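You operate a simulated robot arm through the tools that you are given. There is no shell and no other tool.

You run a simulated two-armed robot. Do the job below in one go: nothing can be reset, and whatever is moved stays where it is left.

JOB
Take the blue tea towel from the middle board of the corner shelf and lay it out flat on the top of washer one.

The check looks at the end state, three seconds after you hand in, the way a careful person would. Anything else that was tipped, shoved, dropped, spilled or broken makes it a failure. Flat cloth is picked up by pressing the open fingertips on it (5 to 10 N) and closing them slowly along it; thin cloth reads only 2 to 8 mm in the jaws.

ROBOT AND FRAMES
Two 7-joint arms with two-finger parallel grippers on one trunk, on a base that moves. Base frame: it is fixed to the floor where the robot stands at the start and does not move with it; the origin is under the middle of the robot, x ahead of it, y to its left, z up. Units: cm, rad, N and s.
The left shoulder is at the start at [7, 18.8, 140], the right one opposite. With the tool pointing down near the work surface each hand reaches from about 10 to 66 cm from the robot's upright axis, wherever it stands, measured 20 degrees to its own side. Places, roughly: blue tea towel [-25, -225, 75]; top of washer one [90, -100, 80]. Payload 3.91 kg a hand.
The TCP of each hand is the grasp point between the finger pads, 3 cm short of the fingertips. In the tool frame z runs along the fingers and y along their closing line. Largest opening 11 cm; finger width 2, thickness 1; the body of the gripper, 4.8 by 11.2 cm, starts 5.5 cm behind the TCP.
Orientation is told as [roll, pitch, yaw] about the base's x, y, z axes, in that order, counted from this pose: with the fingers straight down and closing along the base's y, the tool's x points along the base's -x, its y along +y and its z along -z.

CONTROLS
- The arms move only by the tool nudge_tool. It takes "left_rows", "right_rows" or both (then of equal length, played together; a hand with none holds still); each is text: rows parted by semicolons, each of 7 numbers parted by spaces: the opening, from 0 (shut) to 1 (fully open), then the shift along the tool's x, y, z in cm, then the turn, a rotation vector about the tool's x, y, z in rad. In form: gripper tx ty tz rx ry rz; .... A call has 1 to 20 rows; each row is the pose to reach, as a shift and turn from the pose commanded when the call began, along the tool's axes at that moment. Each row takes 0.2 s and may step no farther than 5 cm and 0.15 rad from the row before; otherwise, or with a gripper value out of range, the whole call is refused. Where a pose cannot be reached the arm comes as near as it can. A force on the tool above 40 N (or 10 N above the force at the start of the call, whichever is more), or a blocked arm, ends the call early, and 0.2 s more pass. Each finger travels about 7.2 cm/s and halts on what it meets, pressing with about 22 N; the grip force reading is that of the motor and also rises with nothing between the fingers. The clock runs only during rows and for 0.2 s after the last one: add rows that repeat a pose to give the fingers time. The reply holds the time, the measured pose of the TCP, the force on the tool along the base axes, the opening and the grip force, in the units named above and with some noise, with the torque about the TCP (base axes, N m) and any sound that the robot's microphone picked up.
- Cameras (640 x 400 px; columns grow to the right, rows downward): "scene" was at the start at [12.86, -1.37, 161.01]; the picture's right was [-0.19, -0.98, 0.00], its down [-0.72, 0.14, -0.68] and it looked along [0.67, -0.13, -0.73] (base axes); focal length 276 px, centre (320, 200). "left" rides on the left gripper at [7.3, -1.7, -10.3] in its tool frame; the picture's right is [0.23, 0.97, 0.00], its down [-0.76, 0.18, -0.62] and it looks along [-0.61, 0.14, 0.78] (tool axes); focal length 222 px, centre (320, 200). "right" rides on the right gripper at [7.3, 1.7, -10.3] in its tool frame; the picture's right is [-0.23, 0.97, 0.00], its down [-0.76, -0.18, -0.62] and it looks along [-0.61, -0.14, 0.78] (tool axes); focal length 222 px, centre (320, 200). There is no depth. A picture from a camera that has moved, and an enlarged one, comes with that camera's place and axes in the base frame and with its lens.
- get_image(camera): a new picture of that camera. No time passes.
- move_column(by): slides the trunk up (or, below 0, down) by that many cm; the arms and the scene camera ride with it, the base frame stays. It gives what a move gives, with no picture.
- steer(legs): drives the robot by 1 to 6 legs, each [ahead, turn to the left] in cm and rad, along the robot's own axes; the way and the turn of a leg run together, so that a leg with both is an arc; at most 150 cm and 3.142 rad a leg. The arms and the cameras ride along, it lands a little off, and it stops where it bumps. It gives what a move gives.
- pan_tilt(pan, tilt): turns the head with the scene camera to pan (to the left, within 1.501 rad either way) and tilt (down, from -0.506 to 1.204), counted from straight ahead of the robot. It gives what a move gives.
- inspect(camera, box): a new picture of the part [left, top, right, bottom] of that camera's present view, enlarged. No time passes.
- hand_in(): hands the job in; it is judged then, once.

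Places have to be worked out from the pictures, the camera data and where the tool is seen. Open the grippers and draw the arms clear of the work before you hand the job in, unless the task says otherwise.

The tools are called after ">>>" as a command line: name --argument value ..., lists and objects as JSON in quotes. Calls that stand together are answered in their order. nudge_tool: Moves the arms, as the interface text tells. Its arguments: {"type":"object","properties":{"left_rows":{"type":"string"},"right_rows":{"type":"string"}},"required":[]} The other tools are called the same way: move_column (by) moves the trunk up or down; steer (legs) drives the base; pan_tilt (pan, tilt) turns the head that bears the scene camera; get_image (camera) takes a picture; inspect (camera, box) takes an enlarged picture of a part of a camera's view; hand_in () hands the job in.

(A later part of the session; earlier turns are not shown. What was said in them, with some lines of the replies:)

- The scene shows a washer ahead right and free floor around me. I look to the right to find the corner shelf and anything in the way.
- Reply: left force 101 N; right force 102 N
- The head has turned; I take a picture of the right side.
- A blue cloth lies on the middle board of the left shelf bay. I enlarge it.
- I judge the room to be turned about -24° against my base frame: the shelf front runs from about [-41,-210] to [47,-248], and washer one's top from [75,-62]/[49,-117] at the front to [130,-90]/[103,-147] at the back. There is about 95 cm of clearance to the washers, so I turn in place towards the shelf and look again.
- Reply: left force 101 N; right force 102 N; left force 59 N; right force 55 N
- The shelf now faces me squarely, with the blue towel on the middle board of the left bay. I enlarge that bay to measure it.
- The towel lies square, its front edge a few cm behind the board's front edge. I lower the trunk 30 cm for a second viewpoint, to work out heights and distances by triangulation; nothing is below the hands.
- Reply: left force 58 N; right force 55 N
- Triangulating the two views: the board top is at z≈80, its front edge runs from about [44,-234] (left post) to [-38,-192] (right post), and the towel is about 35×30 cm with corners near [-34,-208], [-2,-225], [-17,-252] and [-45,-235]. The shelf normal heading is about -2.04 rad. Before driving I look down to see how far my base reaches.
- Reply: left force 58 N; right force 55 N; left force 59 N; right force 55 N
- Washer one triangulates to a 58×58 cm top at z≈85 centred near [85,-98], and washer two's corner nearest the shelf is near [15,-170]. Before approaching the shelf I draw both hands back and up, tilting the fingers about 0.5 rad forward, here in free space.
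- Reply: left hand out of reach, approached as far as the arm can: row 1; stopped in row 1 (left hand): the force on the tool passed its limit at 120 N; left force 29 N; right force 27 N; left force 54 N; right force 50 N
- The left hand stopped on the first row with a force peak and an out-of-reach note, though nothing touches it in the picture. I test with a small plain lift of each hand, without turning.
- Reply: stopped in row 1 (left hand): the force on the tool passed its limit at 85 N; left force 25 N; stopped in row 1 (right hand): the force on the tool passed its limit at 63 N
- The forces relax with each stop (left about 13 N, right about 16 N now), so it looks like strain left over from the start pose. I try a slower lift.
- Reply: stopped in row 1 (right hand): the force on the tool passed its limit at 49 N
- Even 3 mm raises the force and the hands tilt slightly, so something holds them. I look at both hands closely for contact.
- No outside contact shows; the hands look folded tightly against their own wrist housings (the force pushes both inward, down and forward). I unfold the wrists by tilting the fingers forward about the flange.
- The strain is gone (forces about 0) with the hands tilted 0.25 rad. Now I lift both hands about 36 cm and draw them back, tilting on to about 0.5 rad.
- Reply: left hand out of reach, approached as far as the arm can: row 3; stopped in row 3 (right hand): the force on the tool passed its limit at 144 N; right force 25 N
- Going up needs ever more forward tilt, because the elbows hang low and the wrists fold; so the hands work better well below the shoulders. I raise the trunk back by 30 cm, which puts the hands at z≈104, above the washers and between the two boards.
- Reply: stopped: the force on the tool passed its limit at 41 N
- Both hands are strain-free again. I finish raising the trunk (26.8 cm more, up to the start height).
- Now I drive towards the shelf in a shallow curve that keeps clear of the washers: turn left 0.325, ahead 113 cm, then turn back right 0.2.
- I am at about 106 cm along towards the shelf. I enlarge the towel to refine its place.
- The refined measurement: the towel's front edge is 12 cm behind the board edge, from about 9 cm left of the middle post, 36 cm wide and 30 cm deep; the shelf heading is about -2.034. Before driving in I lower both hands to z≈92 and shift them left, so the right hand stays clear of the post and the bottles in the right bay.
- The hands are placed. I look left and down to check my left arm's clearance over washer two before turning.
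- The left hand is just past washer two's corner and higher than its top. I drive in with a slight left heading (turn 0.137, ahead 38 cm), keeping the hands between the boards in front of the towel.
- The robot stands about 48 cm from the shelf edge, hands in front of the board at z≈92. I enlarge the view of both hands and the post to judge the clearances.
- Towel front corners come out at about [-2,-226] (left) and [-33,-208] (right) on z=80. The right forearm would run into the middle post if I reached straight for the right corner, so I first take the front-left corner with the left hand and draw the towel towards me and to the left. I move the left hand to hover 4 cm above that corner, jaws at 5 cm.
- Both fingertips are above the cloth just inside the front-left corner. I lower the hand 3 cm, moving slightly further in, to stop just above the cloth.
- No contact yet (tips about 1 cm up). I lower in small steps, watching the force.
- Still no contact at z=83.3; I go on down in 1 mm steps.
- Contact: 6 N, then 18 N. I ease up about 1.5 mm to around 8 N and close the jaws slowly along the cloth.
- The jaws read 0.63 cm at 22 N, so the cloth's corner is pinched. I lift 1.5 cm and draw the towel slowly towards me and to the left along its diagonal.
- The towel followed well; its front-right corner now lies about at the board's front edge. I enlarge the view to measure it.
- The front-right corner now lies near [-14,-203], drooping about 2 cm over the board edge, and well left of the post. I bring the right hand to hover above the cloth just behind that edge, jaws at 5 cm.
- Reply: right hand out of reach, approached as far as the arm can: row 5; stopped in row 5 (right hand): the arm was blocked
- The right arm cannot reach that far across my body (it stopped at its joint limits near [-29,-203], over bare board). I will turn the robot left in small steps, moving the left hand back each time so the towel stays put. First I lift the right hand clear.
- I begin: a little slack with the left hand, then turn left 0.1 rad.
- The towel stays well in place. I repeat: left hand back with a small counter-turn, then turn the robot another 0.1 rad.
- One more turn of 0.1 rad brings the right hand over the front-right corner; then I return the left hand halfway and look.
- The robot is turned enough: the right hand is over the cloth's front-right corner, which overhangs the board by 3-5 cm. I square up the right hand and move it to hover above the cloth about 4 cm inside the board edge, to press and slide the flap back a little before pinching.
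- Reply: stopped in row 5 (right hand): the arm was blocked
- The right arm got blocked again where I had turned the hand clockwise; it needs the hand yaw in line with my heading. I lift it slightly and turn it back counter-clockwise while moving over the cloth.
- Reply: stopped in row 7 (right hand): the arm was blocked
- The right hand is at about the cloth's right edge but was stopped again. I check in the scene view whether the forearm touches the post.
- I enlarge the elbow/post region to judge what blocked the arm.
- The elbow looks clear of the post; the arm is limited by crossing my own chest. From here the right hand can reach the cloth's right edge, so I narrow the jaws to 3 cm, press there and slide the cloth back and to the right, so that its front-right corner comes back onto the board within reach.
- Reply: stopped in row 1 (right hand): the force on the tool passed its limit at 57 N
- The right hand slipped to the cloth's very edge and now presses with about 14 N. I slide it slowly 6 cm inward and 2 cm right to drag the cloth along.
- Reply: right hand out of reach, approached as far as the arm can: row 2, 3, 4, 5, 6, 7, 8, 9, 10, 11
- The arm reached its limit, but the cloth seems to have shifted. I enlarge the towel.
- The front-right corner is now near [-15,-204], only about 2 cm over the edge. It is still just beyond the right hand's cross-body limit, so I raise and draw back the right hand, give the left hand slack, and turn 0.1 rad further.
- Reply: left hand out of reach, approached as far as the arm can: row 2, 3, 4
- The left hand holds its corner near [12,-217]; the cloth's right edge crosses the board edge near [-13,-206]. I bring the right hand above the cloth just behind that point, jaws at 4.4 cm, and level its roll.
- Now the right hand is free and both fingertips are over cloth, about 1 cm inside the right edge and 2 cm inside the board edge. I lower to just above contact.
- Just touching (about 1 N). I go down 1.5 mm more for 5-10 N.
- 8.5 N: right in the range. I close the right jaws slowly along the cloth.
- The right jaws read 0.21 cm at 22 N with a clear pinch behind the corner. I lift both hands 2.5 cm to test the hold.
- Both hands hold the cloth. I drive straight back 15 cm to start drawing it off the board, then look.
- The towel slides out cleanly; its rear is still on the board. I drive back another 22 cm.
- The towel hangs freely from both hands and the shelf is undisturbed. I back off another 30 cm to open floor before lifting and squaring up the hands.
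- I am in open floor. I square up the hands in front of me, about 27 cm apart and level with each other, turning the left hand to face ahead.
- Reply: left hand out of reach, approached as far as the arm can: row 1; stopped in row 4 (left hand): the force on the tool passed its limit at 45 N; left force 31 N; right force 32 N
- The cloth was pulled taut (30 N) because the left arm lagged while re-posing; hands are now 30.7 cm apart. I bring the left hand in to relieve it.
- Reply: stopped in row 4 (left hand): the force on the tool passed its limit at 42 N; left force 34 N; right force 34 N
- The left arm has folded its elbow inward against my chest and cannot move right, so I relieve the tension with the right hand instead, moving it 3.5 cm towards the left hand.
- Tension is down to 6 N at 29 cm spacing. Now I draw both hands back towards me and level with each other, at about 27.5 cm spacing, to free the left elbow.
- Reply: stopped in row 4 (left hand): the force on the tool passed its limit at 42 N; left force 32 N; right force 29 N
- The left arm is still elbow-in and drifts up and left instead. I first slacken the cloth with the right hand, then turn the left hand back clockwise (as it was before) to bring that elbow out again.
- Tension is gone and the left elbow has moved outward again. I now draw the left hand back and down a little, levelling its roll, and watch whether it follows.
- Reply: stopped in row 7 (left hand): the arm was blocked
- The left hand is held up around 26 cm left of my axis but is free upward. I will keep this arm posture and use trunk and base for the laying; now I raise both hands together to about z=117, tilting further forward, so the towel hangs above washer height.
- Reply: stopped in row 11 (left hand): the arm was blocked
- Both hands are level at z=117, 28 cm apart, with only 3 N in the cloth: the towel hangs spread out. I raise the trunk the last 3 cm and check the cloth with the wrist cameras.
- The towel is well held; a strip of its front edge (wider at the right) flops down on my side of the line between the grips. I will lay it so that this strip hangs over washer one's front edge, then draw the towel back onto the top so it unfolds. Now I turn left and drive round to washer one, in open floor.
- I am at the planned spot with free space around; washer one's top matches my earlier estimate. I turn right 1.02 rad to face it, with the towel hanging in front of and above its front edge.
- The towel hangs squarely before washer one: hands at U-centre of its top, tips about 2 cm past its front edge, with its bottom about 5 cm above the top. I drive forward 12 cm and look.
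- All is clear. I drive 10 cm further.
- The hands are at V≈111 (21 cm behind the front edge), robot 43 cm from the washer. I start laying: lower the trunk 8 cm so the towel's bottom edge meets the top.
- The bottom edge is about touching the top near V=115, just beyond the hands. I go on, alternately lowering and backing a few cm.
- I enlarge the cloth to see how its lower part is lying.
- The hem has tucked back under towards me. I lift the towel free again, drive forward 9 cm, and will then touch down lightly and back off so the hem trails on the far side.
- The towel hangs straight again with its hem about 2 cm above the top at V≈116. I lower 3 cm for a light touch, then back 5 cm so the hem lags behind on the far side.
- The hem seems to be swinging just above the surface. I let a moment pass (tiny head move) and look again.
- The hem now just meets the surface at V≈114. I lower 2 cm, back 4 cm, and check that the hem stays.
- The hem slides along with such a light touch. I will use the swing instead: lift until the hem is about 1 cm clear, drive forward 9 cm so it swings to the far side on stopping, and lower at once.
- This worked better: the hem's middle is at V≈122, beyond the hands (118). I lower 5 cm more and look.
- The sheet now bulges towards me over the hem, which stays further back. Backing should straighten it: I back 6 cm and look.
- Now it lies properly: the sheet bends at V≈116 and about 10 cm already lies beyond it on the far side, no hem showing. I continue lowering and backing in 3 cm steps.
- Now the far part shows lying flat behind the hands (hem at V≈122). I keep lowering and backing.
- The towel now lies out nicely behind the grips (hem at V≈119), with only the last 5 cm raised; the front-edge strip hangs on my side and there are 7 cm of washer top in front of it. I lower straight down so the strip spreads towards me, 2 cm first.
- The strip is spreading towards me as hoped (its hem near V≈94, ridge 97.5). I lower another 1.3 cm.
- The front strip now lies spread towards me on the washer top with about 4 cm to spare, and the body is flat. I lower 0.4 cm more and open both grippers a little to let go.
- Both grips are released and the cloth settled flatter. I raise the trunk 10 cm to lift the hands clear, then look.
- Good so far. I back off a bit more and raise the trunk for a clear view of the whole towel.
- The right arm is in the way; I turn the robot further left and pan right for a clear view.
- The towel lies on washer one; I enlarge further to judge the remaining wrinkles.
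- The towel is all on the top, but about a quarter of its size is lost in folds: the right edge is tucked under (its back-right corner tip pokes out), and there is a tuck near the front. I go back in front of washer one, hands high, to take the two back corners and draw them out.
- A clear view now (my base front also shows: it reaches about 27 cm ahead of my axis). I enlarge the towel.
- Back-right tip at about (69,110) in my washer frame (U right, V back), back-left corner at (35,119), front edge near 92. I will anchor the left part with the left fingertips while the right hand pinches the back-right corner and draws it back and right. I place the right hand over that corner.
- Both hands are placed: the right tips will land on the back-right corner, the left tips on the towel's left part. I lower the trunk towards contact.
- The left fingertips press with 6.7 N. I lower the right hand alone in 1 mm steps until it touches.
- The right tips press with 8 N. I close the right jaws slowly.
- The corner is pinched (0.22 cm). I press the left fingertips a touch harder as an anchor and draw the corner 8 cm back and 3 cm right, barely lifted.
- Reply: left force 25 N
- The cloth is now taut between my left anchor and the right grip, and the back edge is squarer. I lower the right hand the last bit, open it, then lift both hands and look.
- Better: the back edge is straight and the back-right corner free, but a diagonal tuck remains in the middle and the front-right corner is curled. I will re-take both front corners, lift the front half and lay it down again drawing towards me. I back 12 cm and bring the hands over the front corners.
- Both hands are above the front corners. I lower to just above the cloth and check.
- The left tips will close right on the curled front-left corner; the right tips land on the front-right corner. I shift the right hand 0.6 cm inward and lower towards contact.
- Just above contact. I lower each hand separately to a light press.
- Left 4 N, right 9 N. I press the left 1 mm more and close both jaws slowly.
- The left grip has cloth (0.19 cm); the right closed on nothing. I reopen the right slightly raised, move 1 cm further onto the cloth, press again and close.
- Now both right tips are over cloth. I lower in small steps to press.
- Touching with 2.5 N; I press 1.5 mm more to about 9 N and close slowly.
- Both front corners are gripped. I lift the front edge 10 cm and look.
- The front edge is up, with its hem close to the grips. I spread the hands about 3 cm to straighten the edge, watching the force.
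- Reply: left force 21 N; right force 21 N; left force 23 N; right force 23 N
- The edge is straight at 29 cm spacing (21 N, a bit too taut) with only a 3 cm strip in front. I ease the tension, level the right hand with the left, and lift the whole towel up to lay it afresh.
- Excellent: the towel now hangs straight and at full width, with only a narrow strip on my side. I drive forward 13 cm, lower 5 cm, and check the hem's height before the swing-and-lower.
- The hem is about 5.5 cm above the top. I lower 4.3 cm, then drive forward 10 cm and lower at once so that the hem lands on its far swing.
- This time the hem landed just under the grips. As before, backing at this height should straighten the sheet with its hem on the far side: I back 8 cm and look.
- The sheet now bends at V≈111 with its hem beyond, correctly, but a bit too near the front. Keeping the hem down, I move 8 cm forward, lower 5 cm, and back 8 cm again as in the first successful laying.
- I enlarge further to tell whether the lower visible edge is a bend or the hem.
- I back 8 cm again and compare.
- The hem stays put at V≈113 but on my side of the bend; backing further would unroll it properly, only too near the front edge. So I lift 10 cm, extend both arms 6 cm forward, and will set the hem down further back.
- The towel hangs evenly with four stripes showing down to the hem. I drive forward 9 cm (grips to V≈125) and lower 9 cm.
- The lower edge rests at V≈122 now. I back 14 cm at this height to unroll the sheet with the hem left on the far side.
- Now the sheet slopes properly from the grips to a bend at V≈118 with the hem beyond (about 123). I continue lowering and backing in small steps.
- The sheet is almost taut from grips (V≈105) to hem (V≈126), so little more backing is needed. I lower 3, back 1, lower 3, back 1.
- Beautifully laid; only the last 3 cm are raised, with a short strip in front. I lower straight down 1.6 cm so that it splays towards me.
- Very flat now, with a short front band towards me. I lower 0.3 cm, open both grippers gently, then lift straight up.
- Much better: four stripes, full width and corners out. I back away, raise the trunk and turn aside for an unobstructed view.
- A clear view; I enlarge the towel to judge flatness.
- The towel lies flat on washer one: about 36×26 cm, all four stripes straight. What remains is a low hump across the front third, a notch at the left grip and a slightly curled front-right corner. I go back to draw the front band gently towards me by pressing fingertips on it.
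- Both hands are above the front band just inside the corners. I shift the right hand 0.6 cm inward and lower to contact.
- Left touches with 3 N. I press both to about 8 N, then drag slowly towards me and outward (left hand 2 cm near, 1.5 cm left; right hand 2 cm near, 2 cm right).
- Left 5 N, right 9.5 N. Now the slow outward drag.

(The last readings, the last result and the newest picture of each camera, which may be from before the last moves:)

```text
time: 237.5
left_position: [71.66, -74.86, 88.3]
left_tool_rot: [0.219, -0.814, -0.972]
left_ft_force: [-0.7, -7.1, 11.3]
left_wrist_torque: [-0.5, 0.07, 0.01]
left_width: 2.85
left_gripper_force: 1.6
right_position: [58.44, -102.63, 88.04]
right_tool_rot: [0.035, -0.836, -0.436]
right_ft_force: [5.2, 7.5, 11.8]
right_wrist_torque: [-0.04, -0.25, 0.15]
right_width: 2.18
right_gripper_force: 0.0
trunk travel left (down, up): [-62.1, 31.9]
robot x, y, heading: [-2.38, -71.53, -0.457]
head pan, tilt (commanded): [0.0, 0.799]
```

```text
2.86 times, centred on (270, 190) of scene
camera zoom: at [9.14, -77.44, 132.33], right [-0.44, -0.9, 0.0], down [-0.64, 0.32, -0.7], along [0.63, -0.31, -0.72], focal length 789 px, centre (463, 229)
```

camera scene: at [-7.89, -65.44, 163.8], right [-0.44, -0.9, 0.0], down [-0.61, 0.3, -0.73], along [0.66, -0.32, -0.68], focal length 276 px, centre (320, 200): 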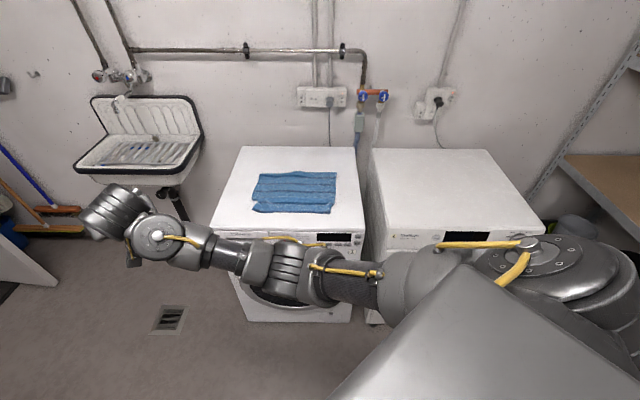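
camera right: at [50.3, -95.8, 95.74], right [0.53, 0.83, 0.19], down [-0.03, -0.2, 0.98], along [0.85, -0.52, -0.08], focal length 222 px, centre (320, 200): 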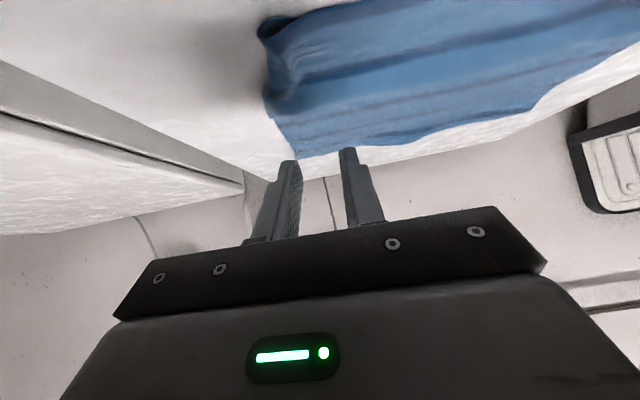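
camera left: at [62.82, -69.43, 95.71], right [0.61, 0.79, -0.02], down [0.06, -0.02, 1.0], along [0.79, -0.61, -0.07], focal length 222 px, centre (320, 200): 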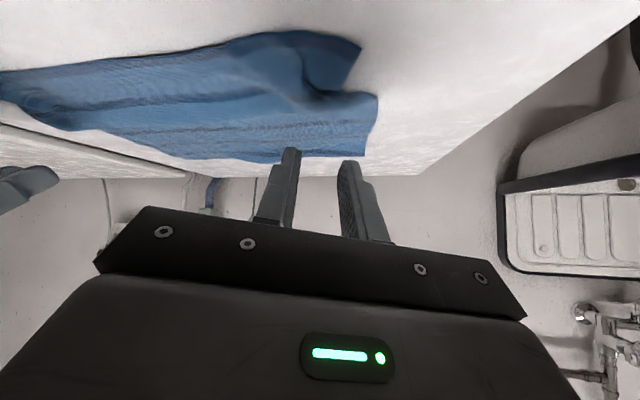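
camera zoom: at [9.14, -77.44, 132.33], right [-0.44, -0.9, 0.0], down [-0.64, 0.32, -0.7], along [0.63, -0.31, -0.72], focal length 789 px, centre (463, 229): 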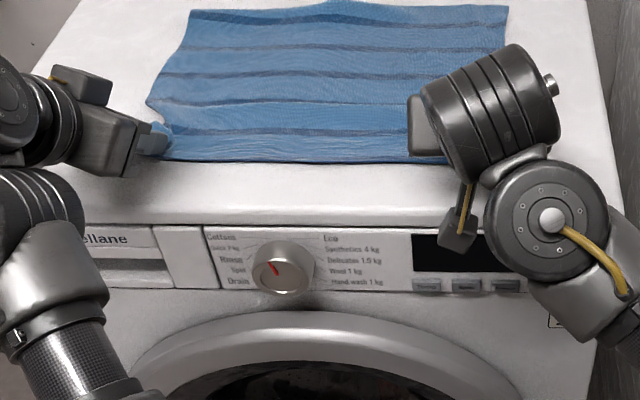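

The drag worked: the cloth followed and a hidden tuck opened (five stripes show now). I lift straight up and look.

>>> move_column --by 14

>>> inspect --camera "scene" --box '[160, 130, 400, 280]'

>>> get_image --camera "left"

>>> get_image --camera "right"

```text
time: 239.1
left_position: [71.75, -74.85, 102.02]
left_tool_rot: [0.215, -0.811, -0.97]
left_ft_force: [-0.1, -0.9, 0.2]
left_wrist_torque: [-0.01, -0.02, -0.04]
left_width: 2.65
left_gripper_force: 0.0
right_position: [58.69, -102.66, 101.77]
right_tool_rot: [0.035, -0.832, -0.435]
right_ft_force: [-0.5, 0.2, -0.2]
right_wrist_torque: [-0.02, 0.03, -0.03]
right_width: 2.66
right_gripper_force: 0.2
trunk travel left (down, up): [-76.1, 17.9]
robot x, y, heading: [-2.17, -71.72, -0.459]
head pan, tilt (commanded): [0.0, 0.799]
```

```text
2.67 times, centred on (280, 205) of scene
camera zoom: at [9.42, -77.53, 146.29], right [-0.44, -0.9, 0.0], down [-0.64, 0.32, -0.7], along [0.63, -0.31, -0.72], focal length 737 px, centre (427, 187)
```

zoom: 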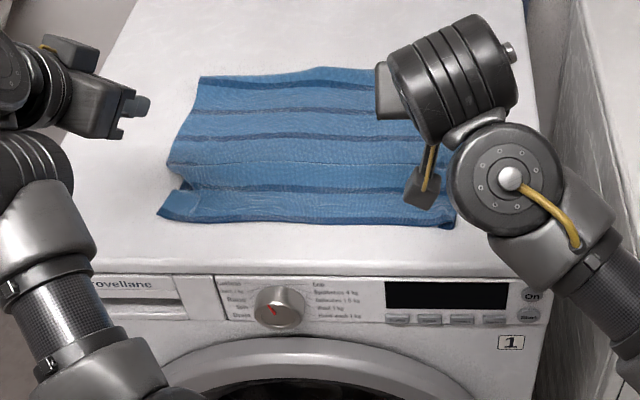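

```text
taken
camera left: at [61.73, -67.19, 103.44], right [0.61, 0.79, -0.02], down [0.06, -0.02, 1.0], along [0.79, -0.61, -0.07], focal length 222 px, centre (320, 200)
```

left: 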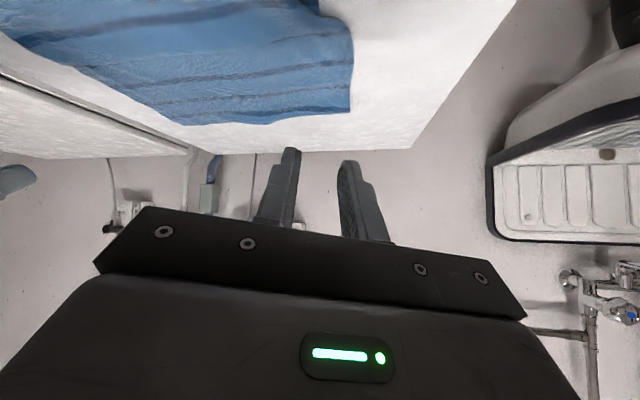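

```text
taken
camera right: at [47.92, -96.23, 103.3], right [0.53, 0.83, 0.19], down [-0.03, -0.2, 0.98], along [0.85, -0.52, -0.08], focal length 222 px, centre (320, 200)
```

right: 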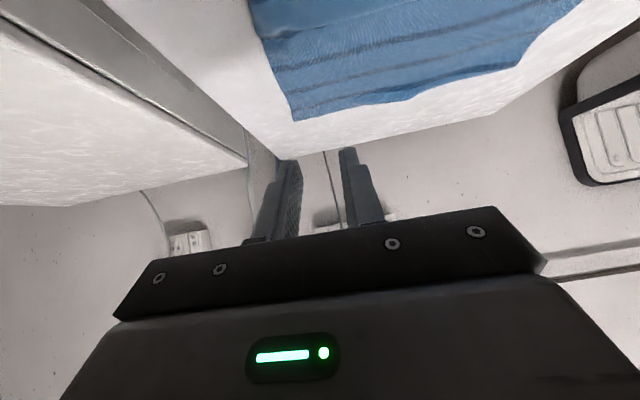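

Now about 28×34 cm and flat. I back off and turn aside once more for the final check.

>>> move_column --by 17

>>> steer --legs '[[-20, 0], [0, 0.7]]'

>>> pan_tilt --pan -0.7 --tilt 0.75

>>> inspect --camera "scene" --box '[242, 160, 352, 226]'

>>> get_image --camera "scene"

```text
time: 241.1
left_position: [71.78, -74.99, 118.9]
left_tool_rot: [0.216, -0.81, -0.97]
left_ft_force: [-0.3, -0.3, 0.1]
left_wrist_torque: [0.01, 0.01, 0.0]
left_width: 2.64
left_gripper_force: 0.1
right_position: [58.53, -102.79, 118.8]
right_tool_rot: [0.035, -0.833, -0.435]
right_ft_force: [0.6, -0.4, -0.5]
right_wrist_torque: [0.0, 0.03, 0.03]
right_width: 2.66
right_gripper_force: 0.0
trunk travel left (down, up): [-93.1, 0.9]
robot x, y, heading: [-2.29, -71.98, -0.454]
head pan, tilt (commanded): [0.0, 0.799]
```

```text
time: 244.5
left_position: [37.93, -17.17, 118.94]
left_tool_rot: [0.219, -0.809, -0.264]
left_ft_force: [-0.1, -0.4, 0.4]
left_wrist_torque: [0.0, -0.01, -0.02]
left_width: 2.64
left_gripper_force: 0.1
right_position: [45.94, -46.97, 118.62]
right_tool_rot: [0.034, -0.832, 0.27]
right_ft_force: [-0.9, 0.6, 0.4]
right_wrist_torque: [0.02, 0.01, 0.0]
right_width: 2.65
right_gripper_force: 0.0
trunk travel left (down, up): [-93.1, 0.9]
robot x, y, heading: [-20.42, -62.71, 0.249]
head pan, tilt (commanded): [0.0, 0.799]
```

```text
time: 245.6
left_position: [37.85, -17.19, 118.98]
left_tool_rot: [0.217, -0.809, -0.263]
left_ft_force: [-0.2, 0.2, 0.1]
left_wrist_torque: [0.02, 0.02, -0.02]
left_width: 2.64
left_gripper_force: 0.0
right_position: [45.96, -46.94, 118.69]
right_tool_rot: [0.035, -0.833, 0.268]
right_ft_force: [-0.9, 0.6, -0.2]
right_wrist_torque: [-0.05, 0.0, 0.02]
right_width: 2.62
right_gripper_force: 0.1
trunk travel left (down, up): [-93.1, 0.9]
robot x, y, heading: [-20.64, -63.15, 0.246]
head pan, tilt (commanded): [-0.7, 0.75]
```

```text
5.82 times, centred on (297, 193) of scene
camera zoom: at [-8.18, -65.22, 163.69], right [-0.43, -0.9, 0.0], down [-0.61, 0.3, -0.73], along [0.66, -0.32, -0.68], focal length 1607 px, centre (454, 241)
```

zoom: 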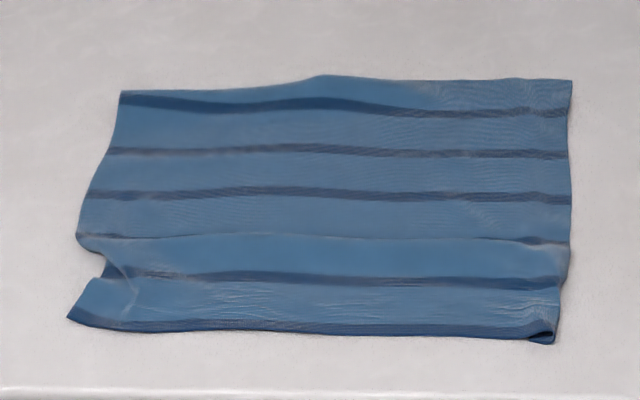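

```text
taken
camera scene: at [-8.18, -65.22, 163.69], right [-0.43, -0.9, 0.0], down [-0.61, 0.3, -0.73], along [0.66, -0.32, -0.68], focal length 276 px, centre (320, 200)
```

scene: 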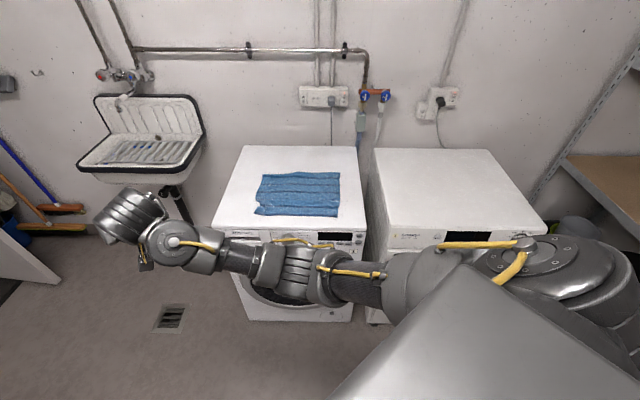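

A stripe still shows only at the ends of a crease, so about 2-3 cm remain tucked there. One more press-drag of the front band towards me should open it. I return to the same spot and set the hands above the front band.

>>> steer --legs '[[0, -0.707], [20, 0]]'

>>> nudge_tool --left_rows "0.24 -0.56 -0.75 0.44 0 0 0; 0.24 -1.12 -1.5 0.88 0 0 0; 0.24 -1.68 -2.24 1.31 0 0 0; 0.24 -2.24 -2.98 1.75 0 0 0; 0.24 -2.24 -2.98 1.75 0 0 0" --right_rows "0.24 0.14 0.3 -0.15 0 0 0; 0.24 0.27 0.6 -0.3 0 0 0; 0.24 0.4 0.9 -0.45 0 0 0; 0.24 0.54 1.2 -0.59 0 0 0; 0.24 0.54 1.2 -0.59 0 0 0"

>>> move_column --by -25

>>> pan_tilt --pan 0.0 --tilt 0.8

>>> inspect --camera "scene" --box '[160, 120, 380, 260]'

>>> get_image --camera "left"

>>> get_image --camera "right"

```text
time: 249.1
left_position: [71.45, -74.57, 119.14]
left_tool_rot: [0.217, -0.813, -0.969]
left_ft_force: [-0.1, -0.1, -0.1]
left_wrist_torque: [0.01, -0.01, -0.02]
left_width: 2.67
left_gripper_force: 0.1
right_position: [58.31, -102.41, 118.9]
right_tool_rot: [0.035, -0.837, -0.438]
right_ft_force: [0.7, 0.3, -0.3]
right_wrist_torque: [0.01, -0.01, -0.03]
right_width: 2.66
right_gripper_force: 0.0
trunk travel left (down, up): [-93.1, 0.9]
robot x, y, heading: [-2.63, -71.61, -0.451]
head pan, tilt (commanded): [-0.7, 0.75]
```

```text
time: 250.3
left_position: [71.35, -78.67, 119.04]
left_tool_rot: [0.218, -0.811, -0.967]
left_ft_force: [0.1, 0.1, 0.4]
left_wrist_torque: [0.03, 0.03, 0.02]
left_width: 2.65
left_gripper_force: 0.0
right_position: [58.22, -101.14, 118.8]
right_tool_rot: [0.035, -0.834, -0.436]
right_ft_force: [-0.6, -0.7, -0.4]
right_wrist_torque: [0.02, -0.02, -0.01]
right_width: 2.65
right_gripper_force: 0.1
trunk travel left (down, up): [-93.1, 0.9]
robot x, y, heading: [-2.53, -72.07, -0.451]
head pan, tilt (commanded): [-0.7, 0.75]
```

```text
time: 252.9
left_position: [71.37, -78.74, 94.02]
left_tool_rot: [0.218, -0.811, -0.969]
left_ft_force: [-0.2, -0.2, -0.6]
left_wrist_torque: [0.02, 0.0, -0.01]
left_width: 2.64
left_gripper_force: 0.1
right_position: [58.28, -101.16, 93.75]
right_tool_rot: [0.035, -0.832, -0.434]
right_ft_force: [0.2, 0.8, 0.1]
right_wrist_torque: [0.03, -0.01, 0.0]
right_width: 2.62
right_gripper_force: 0.0
trunk travel left (down, up): [-68.1, 25.9]
robot x, y, heading: [-2.38, -71.84, -0.457]
head pan, tilt (commanded): [-0.7, 0.75]
```

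```text
time: 253.9
left_position: [71.38, -78.78, 94.0]
left_tool_rot: [0.218, -0.812, -0.969]
left_ft_force: [-0.2, -0.3, -0.3]
left_wrist_torque: [0.01, -0.02, -0.01]
left_width: 2.61
left_gripper_force: 0.1
right_position: [58.28, -101.19, 93.73]
right_tool_rot: [0.034, -0.832, -0.434]
right_ft_force: [0.7, 0.1, 0.4]
right_wrist_torque: [0.0, 0.0, -0.02]
right_width: 2.65
right_gripper_force: 0.0
trunk travel left (down, up): [-68.1, 25.9]
robot x, y, heading: [-2.63, -71.74, -0.454]
head pan, tilt (commanded): [0.0, 0.799]
```

```text
2.86 times, centred on (270, 190) of scene
camera zoom: at [9.28, -77.43, 138.3], right [-0.44, -0.9, 0.0], down [-0.64, 0.32, -0.7], along [0.63, -0.31, -0.72], focal length 789 px, centre (463, 229)
```

zoom: 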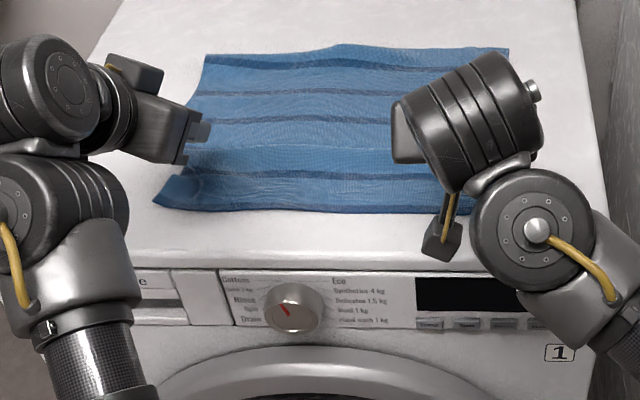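

```text
taken
camera left: at [61.34, -71.11, 95.49], right [0.61, 0.79, -0.02], down [0.06, -0.02, 1.0], along [0.79, -0.61, -0.07], focal length 222 px, centre (320, 200)
```

left: 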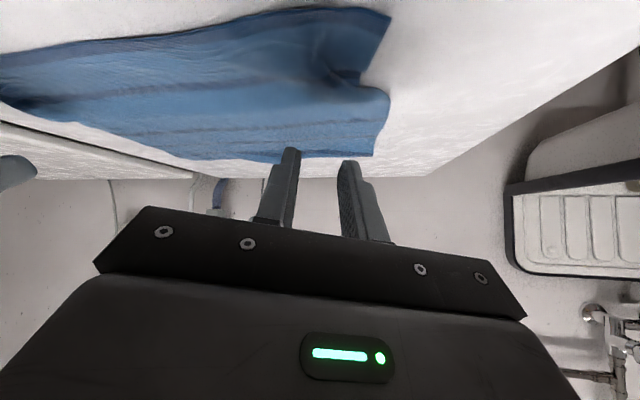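

```text
taken
camera right: at [47.54, -94.66, 95.31], right [0.53, 0.83, 0.19], down [-0.03, -0.2, 0.98], along [0.85, -0.52, -0.08], focal length 222 px, centre (320, 200)
```

right: 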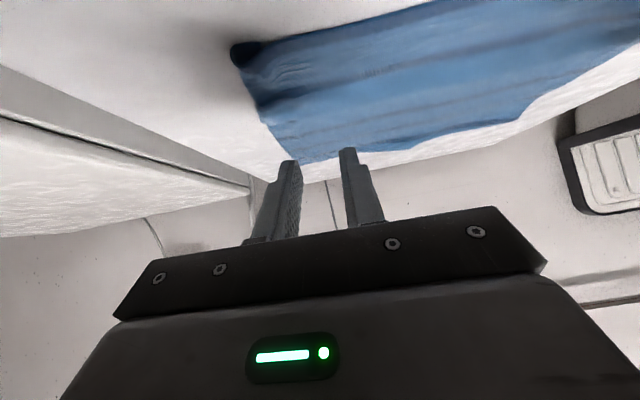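

Both hands are over the front band. I lower to contact.

>>> move_column --by -5.4

>>> move_column --by -0.4

```text
time: 254.9
left_position: [71.27, -78.81, 88.74]
left_tool_rot: [0.22, -0.81, -0.968]
left_ft_force: [-0.3, 0.6, -0.2]
left_wrist_torque: [0.01, -0.01, 0.03]
left_width: 2.63
left_gripper_force: 0.2
right_position: [58.22, -101.1, 88.39]
right_tool_rot: [0.035, -0.832, -0.436]
right_ft_force: [-0.7, 0.5, 0.1]
right_wrist_torque: [-0.01, -0.02, -0.01]
right_width: 2.64
right_gripper_force: 0.0
trunk travel left (down, up): [-62.7, 31.3]
robot x, y, heading: [-2.39, -71.89, -0.452]
head pan, tilt (commanded): [0.0, 0.799]
```

```text
time: 255.4
left_position: [71.43, -78.82, 88.22]
left_tool_rot: [0.218, -0.812, -0.969]
left_ft_force: [-0.1, 1.1, 0.1]
left_wrist_torque: [0.0, -0.02, 0.02]
left_width: 2.62
left_gripper_force: 0.1
right_position: [58.18, -101.31, 88.02]
right_tool_rot: [0.037, -0.833, -0.435]
right_ft_force: [0.4, -0.5, -0.1]
right_wrist_torque: [0.01, 0.03, 0.01]
right_width: 2.65
right_gripper_force: 0.0
trunk travel left (down, up): [-62.3, 31.7]
robot x, y, heading: [-2.68, -71.51, -0.456]
head pan, tilt (commanded): [0.0, 0.799]
```

I lower each hand in 1 mm steps until both press.

>>> nudge_tool --left_rows "0.24 0.07 -0.014 0.067 0 0 0; 0.24 0.14 -0.028 0.134 0 0 0; 0.24 0.2 -0.04 0.19 0 0 0; 0.24 0.2 -0.04 0.19 0 0 0" --right_rows "0.24 0.07 0 0.067 0 0 0; 0.24 0.14 0 0.135 0 0 0; 0.24 0.2 0 0.18 0 0 0; 0.24 0.2 0 0.18 0 0 0"

```text
time: 256.4
left_position: [71.43, -78.88, 88.09]
left_tool_rot: [0.22, -0.814, -0.971]
left_ft_force: [0.8, -0.7, 6.6]
left_wrist_torque: [-0.22, 0.02, -0.01]
left_width: 2.56
left_gripper_force: 0.1
right_position: [58.27, -101.18, 87.8]
right_tool_rot: [0.035, -0.836, -0.435]
right_ft_force: [1.7, -1.0, 8.0]
right_wrist_torque: [-0.21, -0.14, 0.09]
right_width: 2.62
right_gripper_force: 0.2
trunk travel left (down, up): [-62.3, 31.7]
robot x, y, heading: [-2.53, -72.22, -0.46]
head pan, tilt (commanded): [0.0, 0.799]
```

6.6 N and 8 N. Now I drag the front band 3 cm towards me.

>>> nudge_tool --left_rows "0.24 0.22 -0.01 -0.2 0 0 0; 0.24 0.4 -0.02 -0.4 0 0 0; 0.24 0.6 -0.03 -0.61 0 0 0; 0.24 0.79 -0.035 -0.82 0 0 0; 0.24 0.98 -0.04 -1.03 0 0 0; 0.24 1.18 -0.05 -1.24 0 0 0; 0.24 1.37 -0.06 -1.46 0 0 0; 0.24 1.57 -0.07 -1.67 0 0 0; 0.24 1.76 -0.08 -1.88 0 0 0; 0.24 1.96 -0.09 -2.09 0 0 0; 0.24 2.16 -0.1 -2.3 0 0 0; 0.24 2.16 -0.1 -2.3 0 0 0" --right_rows "0.24 0.2 -0.03 -0.19 0 0 0; 0.24 0.38 -0.06 -0.39 0 0 0; 0.24 0.57 -0.1 -0.6 0 0 0; 0.24 0.75 -0.13 -0.8 0 0 0; 0.24 0.93 -0.16 -1 0 0 0; 0.24 1.12 -0.19 -1.2 0 0 0; 0.24 1.3 -0.22 -1.4 0 0 0; 0.24 1.48 -0.26 -1.6 0 0 0; 0.24 1.67 -0.29 -1.8 0 0 0; 0.24 1.85 -0.32 -2 0 0 0; 0.24 2.03 -0.35 -2.2 0 0 0; 0.24 2.03 -0.35 -2.2 0 0 0"

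>>> inspect --camera "scene" --box '[160, 120, 380, 260]'

```text
time: 259.0
left_position: [68.92, -76.57, 88.12]
left_tool_rot: [0.22, -0.813, -0.97]
left_ft_force: [1.8, -3.7, 12.8]
left_wrist_torque: [-0.45, 0.0, 0.03]
left_width: 2.63
left_gripper_force: 0.0
right_position: [55.22, -100.33, 87.88]
right_tool_rot: [0.037, -0.836, -0.437]
right_ft_force: [4.8, 0.9, 16.5]
right_wrist_torque: [-0.34, -0.25, 0.07]
right_width: 2.5
right_gripper_force: 0.0
trunk travel left (down, up): [-62.3, 31.7]
robot x, y, heading: [-2.45, -71.89, -0.459]
head pan, tilt (commanded): [0.0, 0.799]
```

```text
2.86 times, centred on (270, 190) of scene
camera zoom: at [8.96, -77.34, 132.54], right [-0.44, -0.9, 0.0], down [-0.64, 0.32, -0.7], along [0.63, -0.31, -0.72], focal length 789 px, centre (463, 229)
```

zoom: 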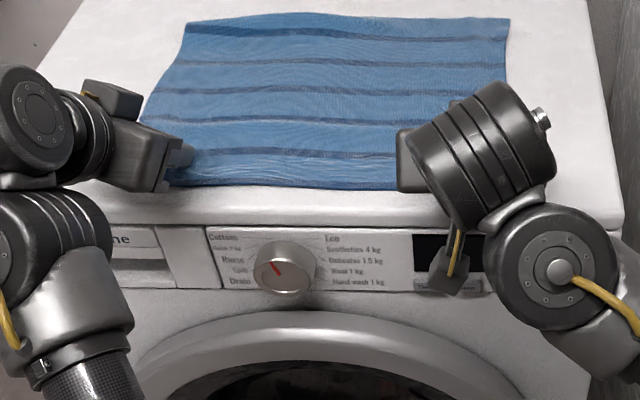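

The tuck is open: five evenly spaced stripes show. I lift the hands straight up and look.

>>> move_column --by 15

>>> move_column --by 16

>>> steer --legs '[[-20, 0], [0, 0.7]]'

>>> pan_tilt --pan -0.7 --tilt 0.75

>>> inspect --camera "scene" --box '[242, 160, 352, 226]'

>>> inspect --camera "scene" --box '[200, 135, 400, 255]'

```text
time: 260.8
left_position: [69.16, -76.71, 102.84]
left_tool_rot: [0.217, -0.809, -0.969]
left_ft_force: [-0.8, 0.2, 0.0]
left_wrist_torque: [0.0, -0.01, -0.01]
left_width: 2.65
left_gripper_force: 0.0
right_position: [55.37, -100.43, 102.71]
right_tool_rot: [0.034, -0.832, -0.437]
right_ft_force: [-0.2, 0.4, -0.1]
right_wrist_torque: [0.0, -0.03, 0.02]
right_width: 2.66
right_gripper_force: 0.1
trunk travel left (down, up): [-77.3, 16.7]
robot x, y, heading: [-2.62, -71.53, -0.456]
head pan, tilt (commanded): [0.0, 0.799]
```

```text
time: 262.6
left_position: [69.25, -76.61, 118.84]
left_tool_rot: [0.215, -0.809, -0.969]
left_ft_force: [0.5, 0.3, 0.0]
left_wrist_torque: [0.01, 0.01, 0.02]
left_width: 2.65
left_gripper_force: 0.0
right_position: [55.44, -100.37, 118.59]
right_tool_rot: [0.033, -0.834, -0.436]
right_ft_force: [0.3, -0.4, -0.5]
right_wrist_torque: [0.01, -0.01, -0.02]
right_width: 2.61
right_gripper_force: 0.0
trunk travel left (down, up): [-93.3, 0.7]
robot x, y, heading: [-2.69, -71.5, -0.454]
head pan, tilt (commanded): [0.0, 0.799]
```

```text
time: 266.1
left_position: [37.74, -20.89, 118.84]
left_tool_rot: [0.218, -0.809, -0.271]
left_ft_force: [-0.1, 0.2, -0.1]
left_wrist_torque: [-0.01, 0.01, 0.0]
left_width: 2.64
left_gripper_force: 0.1
right_position: [42.52, -47.8, 118.66]
right_tool_rot: [0.034, -0.833, 0.263]
right_ft_force: [-0.5, 0.0, 1.0]
right_wrist_torque: [0.06, 0.0, -0.01]
right_width: 2.63
right_gripper_force: 0.0
trunk travel left (down, up): [-93.3, 0.7]
robot x, y, heading: [-19.82, -63.09, 0.248]
head pan, tilt (commanded): [0.0, 0.799]
```

```text
time: 267.1
left_position: [37.75, -20.68, 118.77]
left_tool_rot: [0.218, -0.808, -0.269]
left_ft_force: [0.9, -0.6, 0.5]
left_wrist_torque: [0.0, 0.0, 0.03]
left_width: 2.63
left_gripper_force: 0.1
right_position: [42.53, -47.73, 118.53]
right_tool_rot: [0.035, -0.834, 0.263]
right_ft_force: [0.2, 0.4, -0.6]
right_wrist_torque: [0.02, -0.01, -0.01]
right_width: 2.64
right_gripper_force: 0.1
trunk travel left (down, up): [-93.3, 0.7]
robot x, y, heading: [-20.34, -63.1, 0.242]
head pan, tilt (commanded): [-0.7, 0.75]
```

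```text
5.82 times, centred on (297, 193) of scene
camera zoom: at [-7.89, -65.45, 163.89], right [-0.44, -0.9, 0.0], down [-0.61, 0.3, -0.73], along [0.66, -0.32, -0.68], focal length 1607 px, centre (454, 241)
```

zoom: 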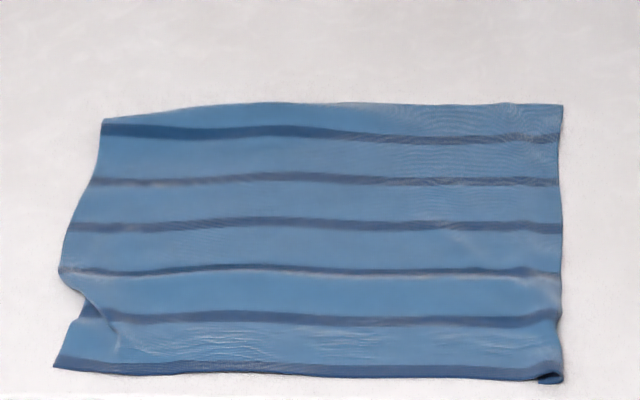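

```text
3.20 times, centred on (300, 195) of scene
camera zoom: at [-7.89, -65.45, 163.89], right [-0.44, -0.9, 0.0], down [-0.61, 0.3, -0.73], along [0.66, -0.32, -0.68], focal length 884 px, centre (384, 216)
```

zoom: 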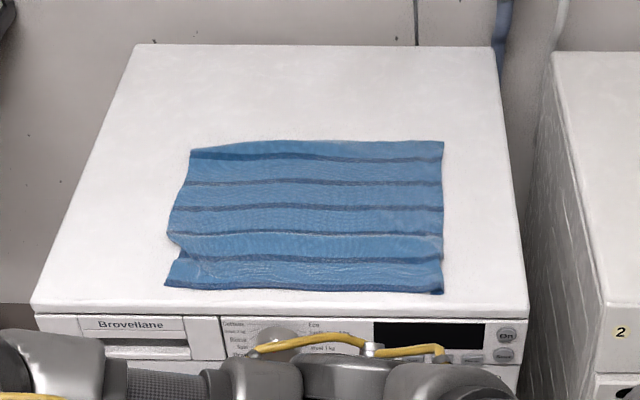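

The towel now lies fully spread on washer one: about 29×36 cm (its full size), five straight stripes, roughly 3 cm clear of the front edge, and nothing else moved. I open both grippers fully, with the arms already clear.

>>> nudge_tool --left_rows "0.4 0 0 0 0 0 0; 0.6 0 0 0 0 0 0; 0.8 0 0 0 0 0 0; 1 0 0 0 0 0 0; 1 0 0 0 0 0 0; 1 0 0 0 0 0 0" --right_rows "0.4 0 0 0 0 0 0; 0.6 0 0 0 0 0 0; 0.8 0 0 0 0 0 0; 1 0 0 0 0 0 0; 1 0 0 0 0 0 0; 1 0 0 0 0 0 0"

>>> pan_tilt --pan -1.5 --tilt 0.45

>>> get_image --camera "scene"

```text
time: 268.5
left_position: [37.7, -20.67, 118.85]
left_tool_rot: [0.217, -0.812, -0.269]
left_ft_force: [-0.3, 0.4, 0.2]
left_wrist_torque: [0.0, 0.0, 0.0]
left_width: 11.01
left_gripper_force: 0.0
right_position: [42.41, -47.64, 118.67]
right_tool_rot: [0.035, -0.833, 0.263]
right_ft_force: [-0.3, -0.5, -0.3]
right_wrist_torque: [-0.01, 0.01, 0.0]
right_width: 11.01
right_gripper_force: 0.1
trunk travel left (down, up): [-93.3, 0.7]
robot x, y, heading: [-20.0, -62.86, 0.239]
head pan, tilt (commanded): [-0.7, 0.75]
```

```text
time: 269.6
left_position: [37.69, -20.64, 118.87]
left_tool_rot: [0.214, -0.811, -0.268]
left_ft_force: [0.2, 0.0, 0.2]
left_wrist_torque: [0.02, 0.01, 0.01]
left_width: 11.03
left_gripper_force: 0.0
right_position: [42.41, -47.71, 118.57]
right_tool_rot: [0.034, -0.833, 0.265]
right_ft_force: [-0.1, -0.1, -0.1]
right_wrist_torque: [-0.02, -0.02, 0.02]
right_width: 11.01
right_gripper_force: 0.0
trunk travel left (down, up): [-93.3, 0.7]
robot x, y, heading: [-20.21, -63.43, 0.243]
head pan, tilt (commanded): [-1.499, 0.45]
```

```text
taken
camera scene: at [-12.49, -70.5, 166.54], right [-0.95, -0.31, 0.0], down [-0.14, 0.41, -0.9], along [0.28, -0.86, -0.44], focal length 276 px, centre (320, 200)
```

scene: 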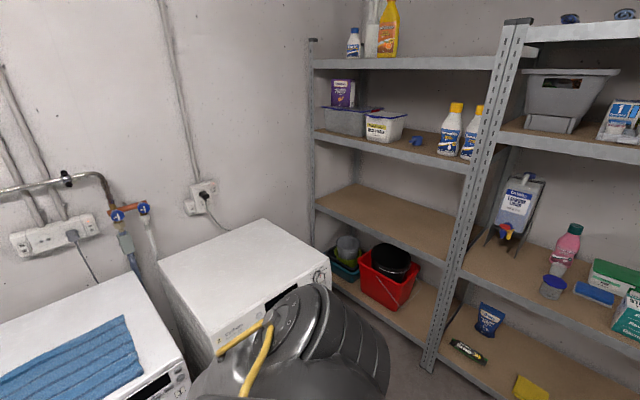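

The shelf and everything on it stand as before. The towel lies flat on washer one, the grippers are open and the arms are clear, so I hand the job in.

>>> hand_in

```text
The job is handed in.
```

I took the blue tea towel from the corner shelf and laid it out on top of washer one. The job is handed in, but I have not seen the check's result.

- **Towel:** it lies at about its full size, roughly 36 × 29 cm. It sits about 3 cm back from the washer's front edge. A small notch is left at the left edge, and the front-right corner curls slightly.
- **How it went:** the first laying left folds, so I lifted the towel and laid it again. I then pressed and drew the front edge towards me to open a last tuck.
- **Surroundings:** in the last pictures the shelf, everything on it and both washers look the same as before.
- **Robot:** both grippers are open and the arms are clear of the washer.
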